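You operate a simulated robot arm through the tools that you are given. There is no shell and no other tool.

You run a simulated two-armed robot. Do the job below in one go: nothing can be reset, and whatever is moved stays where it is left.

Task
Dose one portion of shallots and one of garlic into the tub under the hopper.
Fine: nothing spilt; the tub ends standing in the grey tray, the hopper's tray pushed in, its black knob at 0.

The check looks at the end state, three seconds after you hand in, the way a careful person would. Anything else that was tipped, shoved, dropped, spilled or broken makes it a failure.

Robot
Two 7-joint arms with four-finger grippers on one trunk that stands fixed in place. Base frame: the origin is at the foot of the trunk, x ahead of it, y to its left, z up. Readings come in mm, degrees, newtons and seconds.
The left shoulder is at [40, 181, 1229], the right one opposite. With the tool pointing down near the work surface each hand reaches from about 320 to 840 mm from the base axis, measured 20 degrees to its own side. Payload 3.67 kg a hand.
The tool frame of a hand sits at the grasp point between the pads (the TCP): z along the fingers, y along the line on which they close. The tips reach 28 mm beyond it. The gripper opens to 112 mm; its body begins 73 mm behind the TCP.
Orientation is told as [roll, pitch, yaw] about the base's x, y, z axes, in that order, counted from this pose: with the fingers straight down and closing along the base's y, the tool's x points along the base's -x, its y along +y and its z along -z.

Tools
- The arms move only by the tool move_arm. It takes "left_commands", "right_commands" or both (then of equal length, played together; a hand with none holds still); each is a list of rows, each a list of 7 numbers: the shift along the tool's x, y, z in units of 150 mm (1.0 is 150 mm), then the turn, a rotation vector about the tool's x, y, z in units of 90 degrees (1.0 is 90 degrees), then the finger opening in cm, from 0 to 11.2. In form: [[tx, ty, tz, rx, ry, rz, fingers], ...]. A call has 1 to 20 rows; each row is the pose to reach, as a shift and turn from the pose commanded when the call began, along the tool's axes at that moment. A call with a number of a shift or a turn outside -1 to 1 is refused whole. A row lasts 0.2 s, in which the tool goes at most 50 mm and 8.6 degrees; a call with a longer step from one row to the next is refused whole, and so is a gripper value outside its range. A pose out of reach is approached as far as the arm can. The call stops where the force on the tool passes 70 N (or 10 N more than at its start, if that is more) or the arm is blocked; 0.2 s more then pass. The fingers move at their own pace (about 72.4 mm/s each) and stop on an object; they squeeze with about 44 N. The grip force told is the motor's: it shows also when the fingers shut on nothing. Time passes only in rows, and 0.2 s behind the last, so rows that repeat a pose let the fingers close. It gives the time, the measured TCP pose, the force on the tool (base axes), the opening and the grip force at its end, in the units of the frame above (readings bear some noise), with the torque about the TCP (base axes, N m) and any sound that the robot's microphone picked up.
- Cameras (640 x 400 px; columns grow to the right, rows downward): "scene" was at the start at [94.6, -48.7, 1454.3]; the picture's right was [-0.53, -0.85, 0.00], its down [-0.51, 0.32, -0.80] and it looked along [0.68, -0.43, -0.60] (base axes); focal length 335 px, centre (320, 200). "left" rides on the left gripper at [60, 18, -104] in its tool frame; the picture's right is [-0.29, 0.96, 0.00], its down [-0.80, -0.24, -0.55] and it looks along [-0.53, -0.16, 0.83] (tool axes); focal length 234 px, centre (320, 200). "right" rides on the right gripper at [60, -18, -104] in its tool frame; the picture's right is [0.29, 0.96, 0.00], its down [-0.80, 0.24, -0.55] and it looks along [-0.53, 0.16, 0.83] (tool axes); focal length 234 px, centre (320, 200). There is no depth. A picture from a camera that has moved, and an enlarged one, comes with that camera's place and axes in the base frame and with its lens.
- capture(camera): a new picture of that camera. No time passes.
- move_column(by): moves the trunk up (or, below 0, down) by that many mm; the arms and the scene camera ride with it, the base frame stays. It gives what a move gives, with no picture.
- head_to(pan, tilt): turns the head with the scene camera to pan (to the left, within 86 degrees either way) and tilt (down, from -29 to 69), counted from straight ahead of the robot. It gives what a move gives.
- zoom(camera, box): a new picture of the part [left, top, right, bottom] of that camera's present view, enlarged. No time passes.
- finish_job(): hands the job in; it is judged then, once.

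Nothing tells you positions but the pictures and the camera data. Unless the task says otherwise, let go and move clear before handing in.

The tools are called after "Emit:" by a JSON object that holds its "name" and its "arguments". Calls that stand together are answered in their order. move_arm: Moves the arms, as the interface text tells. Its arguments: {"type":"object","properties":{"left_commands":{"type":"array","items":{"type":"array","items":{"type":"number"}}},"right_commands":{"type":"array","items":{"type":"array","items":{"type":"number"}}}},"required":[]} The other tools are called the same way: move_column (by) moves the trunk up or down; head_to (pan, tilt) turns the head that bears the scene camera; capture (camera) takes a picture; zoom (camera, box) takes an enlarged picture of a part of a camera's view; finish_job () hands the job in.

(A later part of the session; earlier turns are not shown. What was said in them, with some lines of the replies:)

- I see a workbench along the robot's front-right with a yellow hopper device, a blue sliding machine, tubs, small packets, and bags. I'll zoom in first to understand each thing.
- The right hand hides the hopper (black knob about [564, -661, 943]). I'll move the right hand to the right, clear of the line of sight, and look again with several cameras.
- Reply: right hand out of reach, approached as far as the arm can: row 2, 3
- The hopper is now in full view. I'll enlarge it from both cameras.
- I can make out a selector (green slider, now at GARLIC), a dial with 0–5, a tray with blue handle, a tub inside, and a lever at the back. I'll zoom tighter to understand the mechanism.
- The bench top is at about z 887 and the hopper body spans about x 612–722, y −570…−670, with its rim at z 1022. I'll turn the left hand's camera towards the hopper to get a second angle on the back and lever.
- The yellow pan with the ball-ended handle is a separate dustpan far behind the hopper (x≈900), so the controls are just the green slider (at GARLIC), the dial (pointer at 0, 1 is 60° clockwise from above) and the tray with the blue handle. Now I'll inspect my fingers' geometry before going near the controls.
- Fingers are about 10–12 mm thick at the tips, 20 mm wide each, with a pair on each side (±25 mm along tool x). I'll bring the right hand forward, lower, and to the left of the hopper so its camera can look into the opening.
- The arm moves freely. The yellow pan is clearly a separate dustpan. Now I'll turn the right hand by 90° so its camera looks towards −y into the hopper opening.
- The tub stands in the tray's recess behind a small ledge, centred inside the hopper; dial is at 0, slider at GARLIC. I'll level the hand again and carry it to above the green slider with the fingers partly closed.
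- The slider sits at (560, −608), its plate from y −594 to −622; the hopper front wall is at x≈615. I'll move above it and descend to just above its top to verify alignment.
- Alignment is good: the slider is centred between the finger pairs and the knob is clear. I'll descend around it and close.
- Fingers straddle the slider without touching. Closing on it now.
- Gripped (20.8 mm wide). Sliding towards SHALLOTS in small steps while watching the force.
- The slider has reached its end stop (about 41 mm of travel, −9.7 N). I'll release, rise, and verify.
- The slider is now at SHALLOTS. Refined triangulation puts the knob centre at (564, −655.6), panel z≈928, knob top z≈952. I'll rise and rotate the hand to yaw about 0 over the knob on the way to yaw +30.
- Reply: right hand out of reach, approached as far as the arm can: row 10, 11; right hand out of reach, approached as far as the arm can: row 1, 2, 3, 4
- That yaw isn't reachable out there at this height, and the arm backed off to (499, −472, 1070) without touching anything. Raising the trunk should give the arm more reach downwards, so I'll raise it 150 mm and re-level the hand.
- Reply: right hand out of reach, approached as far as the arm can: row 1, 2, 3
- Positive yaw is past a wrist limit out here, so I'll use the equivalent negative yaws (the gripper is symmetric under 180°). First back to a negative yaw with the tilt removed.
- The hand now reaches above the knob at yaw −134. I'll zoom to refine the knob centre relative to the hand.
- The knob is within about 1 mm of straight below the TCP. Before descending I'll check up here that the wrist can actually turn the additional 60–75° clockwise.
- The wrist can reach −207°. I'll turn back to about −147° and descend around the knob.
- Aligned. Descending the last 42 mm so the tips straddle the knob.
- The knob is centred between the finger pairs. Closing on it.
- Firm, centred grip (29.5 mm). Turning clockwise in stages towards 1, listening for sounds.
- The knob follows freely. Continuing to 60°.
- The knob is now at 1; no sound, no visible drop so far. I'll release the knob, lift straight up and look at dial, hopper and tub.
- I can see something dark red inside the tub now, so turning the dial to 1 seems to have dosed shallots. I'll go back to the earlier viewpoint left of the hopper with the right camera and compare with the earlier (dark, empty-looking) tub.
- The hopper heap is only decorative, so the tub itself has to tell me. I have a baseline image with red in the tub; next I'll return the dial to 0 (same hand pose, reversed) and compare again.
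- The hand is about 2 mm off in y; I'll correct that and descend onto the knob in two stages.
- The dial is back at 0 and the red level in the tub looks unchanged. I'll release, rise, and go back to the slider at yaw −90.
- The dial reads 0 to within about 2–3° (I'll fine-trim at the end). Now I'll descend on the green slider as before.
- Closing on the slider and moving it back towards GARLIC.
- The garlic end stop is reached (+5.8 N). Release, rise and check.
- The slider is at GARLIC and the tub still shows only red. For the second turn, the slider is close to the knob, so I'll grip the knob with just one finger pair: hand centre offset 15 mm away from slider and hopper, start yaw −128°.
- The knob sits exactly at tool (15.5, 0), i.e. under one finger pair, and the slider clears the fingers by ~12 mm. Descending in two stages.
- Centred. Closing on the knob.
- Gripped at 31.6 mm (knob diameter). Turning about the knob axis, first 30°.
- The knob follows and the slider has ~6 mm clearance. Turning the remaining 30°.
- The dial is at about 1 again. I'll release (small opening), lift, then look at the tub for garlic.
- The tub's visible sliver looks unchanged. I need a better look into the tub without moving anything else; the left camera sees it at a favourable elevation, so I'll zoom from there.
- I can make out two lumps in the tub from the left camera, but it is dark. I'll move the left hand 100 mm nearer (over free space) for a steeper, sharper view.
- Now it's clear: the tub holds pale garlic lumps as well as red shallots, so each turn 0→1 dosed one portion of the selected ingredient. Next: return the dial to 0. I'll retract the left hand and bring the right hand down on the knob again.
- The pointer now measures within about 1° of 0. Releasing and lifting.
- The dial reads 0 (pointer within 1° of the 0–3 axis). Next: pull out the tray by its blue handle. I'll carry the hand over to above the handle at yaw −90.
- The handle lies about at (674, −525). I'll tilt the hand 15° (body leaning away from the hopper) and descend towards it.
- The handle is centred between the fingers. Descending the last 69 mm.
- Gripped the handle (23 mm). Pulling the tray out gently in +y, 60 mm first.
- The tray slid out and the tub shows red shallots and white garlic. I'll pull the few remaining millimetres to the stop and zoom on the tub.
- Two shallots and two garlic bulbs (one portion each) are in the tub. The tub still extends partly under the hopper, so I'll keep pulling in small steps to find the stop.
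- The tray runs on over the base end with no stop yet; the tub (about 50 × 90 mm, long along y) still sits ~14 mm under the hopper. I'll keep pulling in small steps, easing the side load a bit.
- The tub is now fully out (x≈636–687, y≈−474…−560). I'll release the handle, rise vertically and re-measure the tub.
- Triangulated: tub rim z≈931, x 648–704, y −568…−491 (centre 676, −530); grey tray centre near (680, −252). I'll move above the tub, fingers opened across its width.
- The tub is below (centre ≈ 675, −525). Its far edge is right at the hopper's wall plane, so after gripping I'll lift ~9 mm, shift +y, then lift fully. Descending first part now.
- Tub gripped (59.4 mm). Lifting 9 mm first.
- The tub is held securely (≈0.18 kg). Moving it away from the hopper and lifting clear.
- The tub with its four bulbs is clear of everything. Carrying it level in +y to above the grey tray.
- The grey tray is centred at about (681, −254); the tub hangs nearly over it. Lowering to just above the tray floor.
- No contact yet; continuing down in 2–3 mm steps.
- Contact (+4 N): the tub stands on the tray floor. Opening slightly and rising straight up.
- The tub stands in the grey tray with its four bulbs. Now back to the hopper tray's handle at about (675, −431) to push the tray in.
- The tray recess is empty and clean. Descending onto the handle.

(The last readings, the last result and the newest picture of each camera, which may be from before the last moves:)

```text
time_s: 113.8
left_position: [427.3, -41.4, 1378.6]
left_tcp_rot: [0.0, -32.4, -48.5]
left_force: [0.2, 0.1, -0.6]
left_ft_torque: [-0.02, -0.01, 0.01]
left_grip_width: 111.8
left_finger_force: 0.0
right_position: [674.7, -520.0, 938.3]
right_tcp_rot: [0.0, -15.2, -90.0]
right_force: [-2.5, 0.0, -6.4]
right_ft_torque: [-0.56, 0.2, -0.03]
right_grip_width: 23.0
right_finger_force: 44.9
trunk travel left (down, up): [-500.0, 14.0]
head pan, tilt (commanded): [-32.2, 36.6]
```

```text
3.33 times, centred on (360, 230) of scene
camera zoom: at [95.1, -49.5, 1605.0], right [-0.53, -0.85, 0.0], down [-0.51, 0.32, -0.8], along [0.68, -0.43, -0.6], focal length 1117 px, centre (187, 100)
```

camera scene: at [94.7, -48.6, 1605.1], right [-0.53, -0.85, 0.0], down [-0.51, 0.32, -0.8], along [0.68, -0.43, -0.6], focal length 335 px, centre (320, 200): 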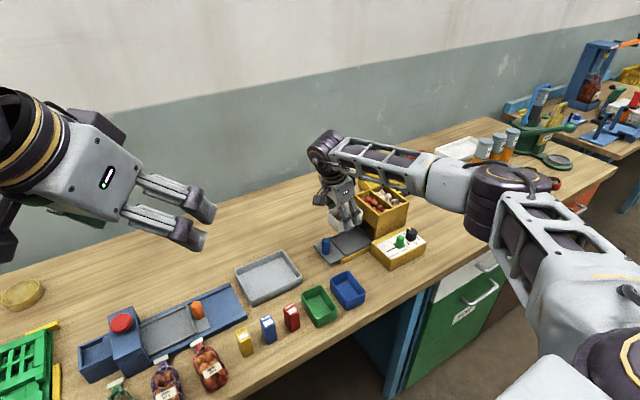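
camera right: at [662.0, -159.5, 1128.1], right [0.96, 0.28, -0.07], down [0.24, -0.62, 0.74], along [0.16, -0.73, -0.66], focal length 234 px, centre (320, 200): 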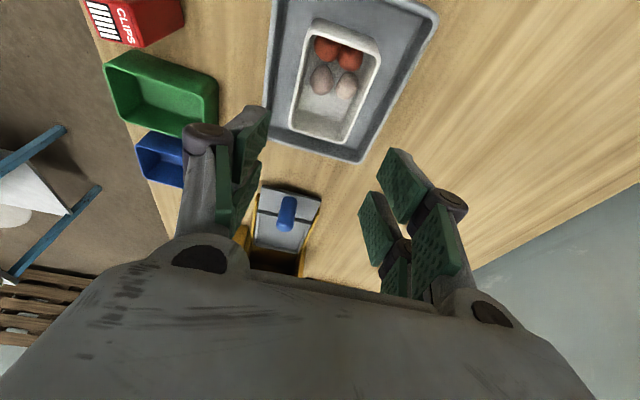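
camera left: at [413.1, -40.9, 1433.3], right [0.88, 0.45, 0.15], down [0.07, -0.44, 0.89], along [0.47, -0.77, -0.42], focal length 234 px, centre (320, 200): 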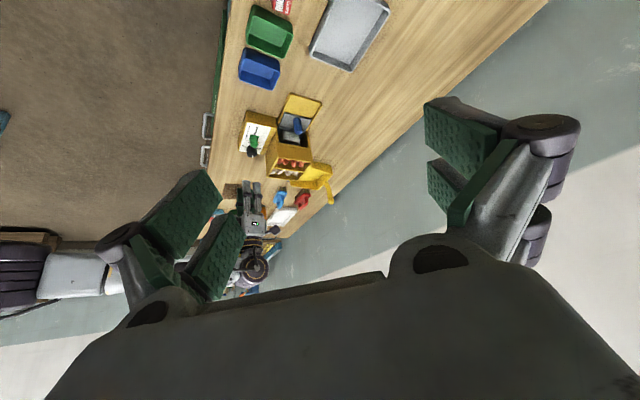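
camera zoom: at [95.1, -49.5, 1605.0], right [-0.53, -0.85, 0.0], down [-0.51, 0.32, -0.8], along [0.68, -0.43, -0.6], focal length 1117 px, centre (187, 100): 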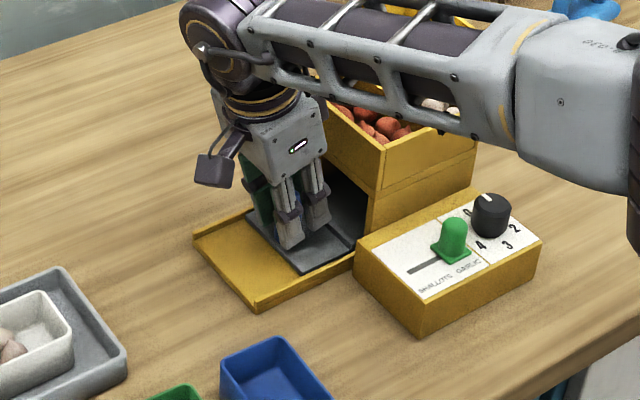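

Almost in. Finishing in small steps while watching the y force.

Emit:
{"name": "move_arm", "arguments": {"right_commands": [[-0.0193, 0, 0.0052, 0, 0, 0, 1.5], [-0.0257, 0, 0.007, 0, 0, 0, 1.5], [-0.0257, 0, 0.007, 0, 0, 0, 1.5]]}}

Emit:
{"name": "move_arm", "arguments": {"right_commands": [[-0.0129, 0, 0.0035, 0, 0, 0, 1.5], [-0.0129, 0, 0.0035, 0, 0, 0, 1.5]]}}

Emit:
{"name": "move_arm", "arguments": {"right_commands": [[-0.0129, 0, 0.0035, 0, 0, 0, 1.5], [-0.0129, 0, 0.0035, 0, 0, 0, 1.5]]}}

```text
time_s: 114.5
left_position: [427.0, -41.3, 1378.4]
left_tcp_rot: [0.0, -32.4, -48.5]
left_force: [0.5, 0.4, -0.2]
left_ft_torque: [0.02, -0.02, -0.06]
left_grip_width: 112.2
left_finger_force: 0.1
right_position: [675.9, -523.1, 938.6]
right_tcp_rot: [0.0, -15.2, -90.1]
right_force: [-3.6, -0.8, -6.3]
right_ft_torque: [-0.24, 0.1, 0.0]
right_grip_width: 22.8
right_finger_force: 44.9
trunk travel left (down, up): [-500.0, 14.0]
head pan, tilt (commanded): [-32.2, 36.6]
```

```text
time_s: 115.2
left_position: [427.0, -41.0, 1378.7]
left_tcp_rot: [0.1, -32.4, -48.5]
left_force: [0.2, 0.3, -0.4]
left_ft_torque: [0.04, -0.01, -0.04]
left_grip_width: 112.0
left_finger_force: 0.1
right_position: [675.5, -526.3, 939.8]
right_tcp_rot: [0.0, -15.2, -90.0]
right_force: [-3.7, -1.2, -5.8]
right_ft_torque: [-0.14, 0.09, -0.05]
right_grip_width: 23.2
right_finger_force: 44.9
trunk travel left (down, up): [-500.0, 14.0]
head pan, tilt (commanded): [-32.2, 36.6]
```

```text
time_s: 115.8
left_position: [427.6, -40.5, 1378.3]
left_tcp_rot: [0.0, -32.4, -48.5]
left_force: [-0.2, -0.8, 0.6]
left_ft_torque: [0.02, -0.03, 0.0]
left_grip_width: 111.9
left_finger_force: 0.0
right_position: [675.2, -526.1, 939.4]
right_tcp_rot: [0.0, -15.0, -90.0]
right_force: [-3.9, 2.7, -6.3]
right_ft_torque: [-0.22, 0.15, -0.04]
right_grip_width: 23.2
right_finger_force: 44.5
trunk travel left (down, up): [-500.0, 14.0]
head pan, tilt (commanded): [-32.2, 36.6]
```

Emit:
{"name": "move_arm", "arguments": {"right_commands": [[-0.0129, 0, 0.0035, 0, 0, 0, 1.5], [-0.0129, 0, 0.0035, 0, 0, 0, 1.5]]}}

Emit:
{"name": "zoom", "arguments": {"camera": "scene", "box": [290, 170, 430, 290]}}

```text
time_s: 116.3
left_position: [425.9, -39.9, 1378.5]
left_tcp_rot: [0.0, -32.4, -48.5]
left_force: [-0.7, -0.1, 0.1]
left_ft_torque: [0.0, 0.0, 0.01]
left_grip_width: 111.8
left_finger_force: 0.2
right_position: [675.2, -527.3, 938.5]
right_tcp_rot: [-0.2, -15.1, -89.8]
right_force: [-7.5, 9.9, -8.8]
right_ft_torque: [-0.17, 0.19, 0.03]
right_grip_width: 23.1
right_finger_force: 45.0
trunk travel left (down, up): [-500.0, 14.0]
head pan, tilt (commanded): [-32.2, 36.6]
```

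```text
3.33 times, centred on (360, 230) of scene
camera zoom: at [94.9, -47.8, 1605.0], right [-0.53, -0.85, 0.0], down [-0.51, 0.32, -0.8], along [0.68, -0.43, -0.6], focal length 1117 px, centre (187, 100)
```

zoom: 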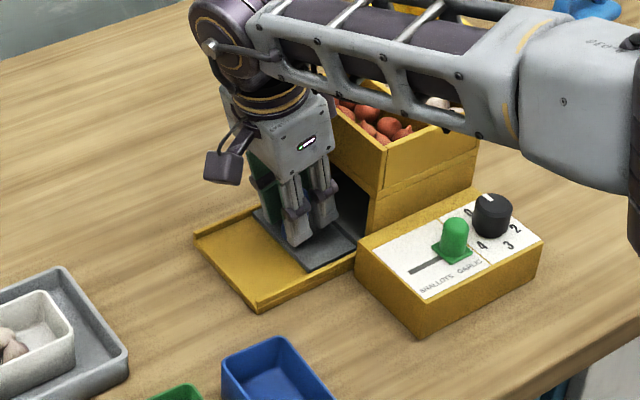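

The tray is at its inner stop (+9.9 N). Releasing the handle and rising clear.

Emit:
{"name": "move_arm", "arguments": {"right_commands": [[0.006, 0, -0.002, 0, 0, 0, 1.5], [0.006, 0, -0.002, 0, 0, 0, 3.2], [0.006, 0, -0.002, 0, 0, 0, 5.0], [0.006, 0, -0.002, 0, 0, 0, 5.0], [-0.05, 0, -0.18, 0, 0, 0, 5.0], [-0.1, 0, -0.365, 0, 0, 0, 5.0], [-0.15, 0, -0.55, 0, 0, 0, 5.0], [-0.21, 0, -0.772, 0, 0, 0, 5.0]]}}

Emit:
{"name": "zoom", "arguments": {"camera": "right", "box": [220, 50, 420, 250]}}

Emit:
{"name": "zoom", "arguments": {"camera": "scene", "box": [290, 170, 430, 290]}}

```text
time_s: 118.2
left_position: [425.4, -40.6, 1378.2]
left_tcp_rot: [0.0, -32.3, -48.5]
left_force: [-0.5, 0.4, -0.7]
left_ft_torque: [0.04, 0.02, -0.01]
left_grip_width: 112.2
left_finger_force: 0.0
right_position: [675.3, -528.8, 1060.6]
right_tcp_rot: [0.1, -15.3, -90.0]
right_force: [0.5, -0.4, -0.7]
right_ft_torque: [-0.04, -0.04, -0.01]
right_grip_width: 50.0
right_finger_force: 0.1
trunk travel left (down, up): [-500.0, 14.0]
head pan, tilt (commanded): [-32.2, 36.6]
```

```text
2.00 times, centred on (320, 150) of right
camera zoom: at [656.8, -444.7, 1145.1], right [0.96, 0.28, -0.08], down [0.24, -0.62, 0.74], along [0.16, -0.73, -0.66], focal length 468 px, centre (320, 300)
```

zoom: 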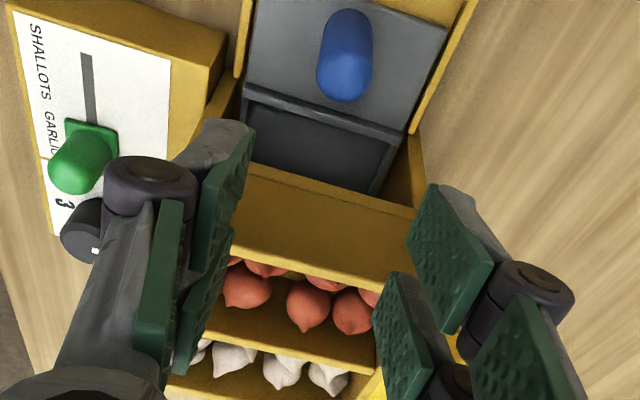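

```text
3.33 times, centred on (360, 230) of scene
camera zoom: at [93.9, -48.4, 1605.1], right [-0.53, -0.85, 0.0], down [-0.5, 0.32, -0.8], along [0.68, -0.43, -0.6], focal length 1117 px, centre (187, 100)
```

zoom: 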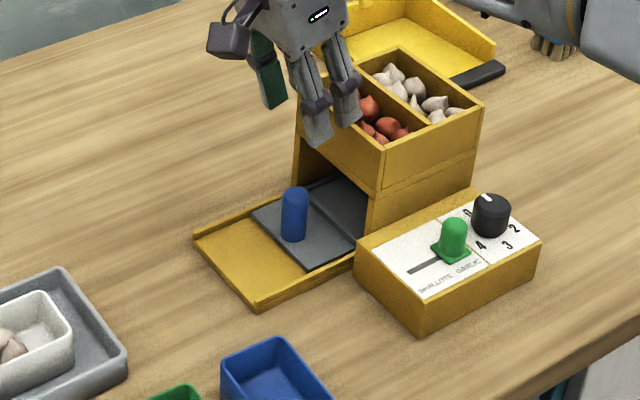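

The tray is in, the dial at 0. I'll move the hand clear (up and back) and do a final inspection of everything.

Emit:
{"name": "move_arm", "arguments": {"right_commands": [[-0.07, 0, -0.257, 0, 0, 0, 6.0], [-0.1, -0.1, -0.45, 0, 0, 0, 6.0], [0.0, -0.35, -0.52, 0, 0, 0, 6.0], [0.12, -0.6, -0.58, 0, 0, 0, 6.0], [0.246, -0.867, -0.619, 0, 0, 0, 6.0]]}}

Emit:
{"name": "capture", "arguments": {"camera": "scene"}}

Emit:
{"name": "zoom", "arguments": {"camera": "scene", "box": [300, 130, 460, 290]}}

Emit:
{"name": "zoom", "arguments": {"camera": "scene", "box": [220, 235, 320, 320]}}

Emit:
{"name": "zoom", "arguments": {"camera": "scene", "box": [395, 215, 425, 245]}}

```text
time_s: 119.3
left_position: [424.5, -40.4, 1378.7]
left_tcp_rot: [0.0, -32.4, -48.5]
left_force: [-1.1, -0.2, 0.7]
left_ft_torque: [-0.02, -0.05, 0.04]
left_grip_width: 112.1
left_finger_force: 0.1
right_position: [543.1, -468.4, 1141.5]
right_tcp_rot: [0.1, -15.2, -90.1]
right_force: [-0.2, 0.3, 0.3]
right_ft_torque: [-0.02, -0.01, -0.01]
right_grip_width: 60.1
right_finger_force: 0.2
trunk travel left (down, up): [-500.0, 14.0]
head pan, tilt (commanded): [-32.2, 36.6]
```

```text
taken
camera scene: at [92.8, -48.3, 1605.2], right [-0.53, -0.85, 0.0], down [-0.5, 0.32, -0.8], along [0.68, -0.43, -0.6], focal length 335 px, centre (320, 200)
```

scene: 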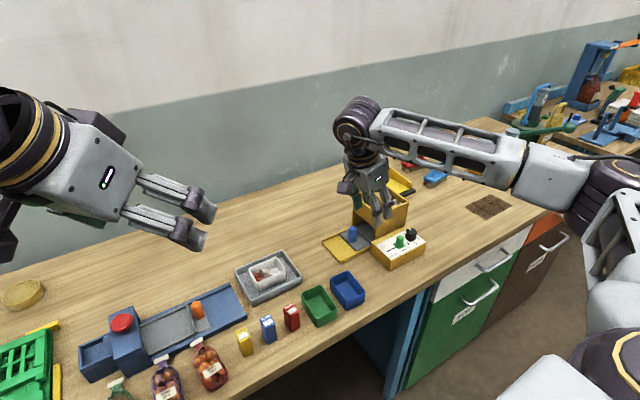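

```text
2.50 times, centred on (380, 210) of scene
camera zoom: at [92.8, -48.3, 1605.2], right [-0.53, -0.85, 0.0], down [-0.5, 0.32, -0.8], along [0.68, -0.43, -0.6], focal length 838 px, centre (170, 175)
```

zoom: 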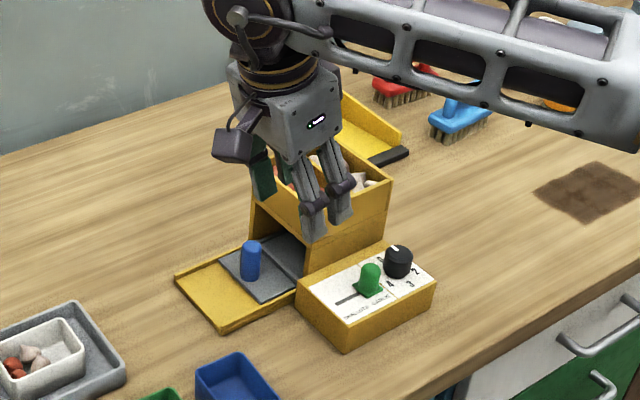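

```text
4.71 times, centred on (270, 278) of scene
camera zoom: at [92.8, -48.3, 1605.2], right [-0.53, -0.85, 0.0], down [-0.5, 0.32, -0.8], along [0.68, -0.43, -0.6], focal length 1577 px, centre (555, -165)
```

zoom: 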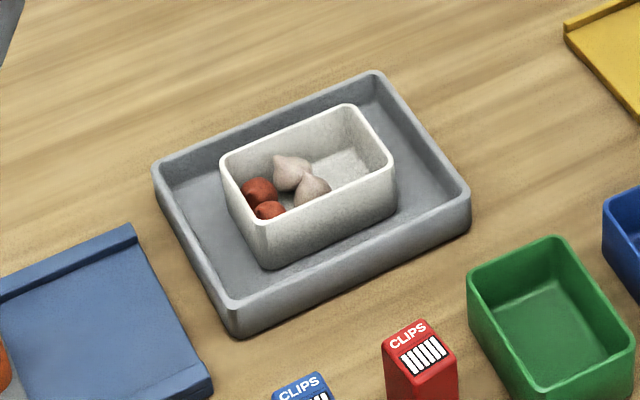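

```text
13.33 times, centred on (410, 230) of scene
camera zoom: at [92.8, -48.3, 1605.2], right [-0.53, -0.85, 0.0], down [-0.5, 0.32, -0.8], along [0.68, -0.43, -0.6], focal length 4467 px, centre (-880, -200)
```

zoom: 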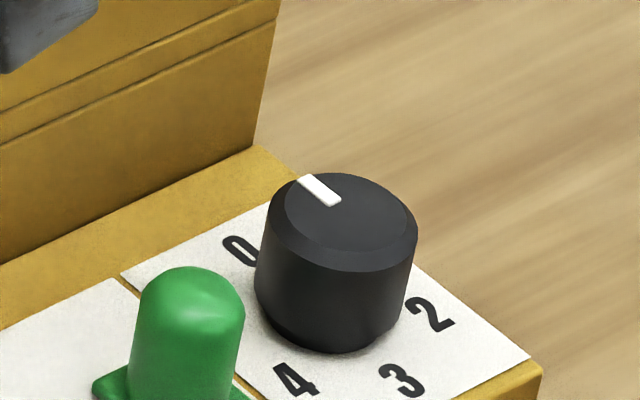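

The tub stands in the grey tray with two shallots and two garlic bulbs, which is what one dial step gave for each. The hopper tray is against its inner stop and the dial points at 0. Nothing is spilt or displaced, and both hands are clear, so I'm handing in.

Emit:
{"name": "finish_job", "arguments": {}}

```text
The job is handed in.
```

I dosed one portion of shallots and one of garlic, and the job is handed in. I don't have the judge's result.

- **Dosing:** I set the slider to shallots and turned the dial from 0 to 1 and back, then did the same on garlic. Each turn put two bulbs in the tub, which I took as one portion.
- **Tub:** it stands near the middle of the grey tray with two shallots and two garlic bulbs in it.
- **Hopper tray:** it is pushed in to its stop.
- **Black knob:** the pointer is within about 1° of 0.
- **Other:** I saw nothing spilt, tipped or shoved in the final pictures, and both hands were clear. The green slider is back at garlic, where it started.
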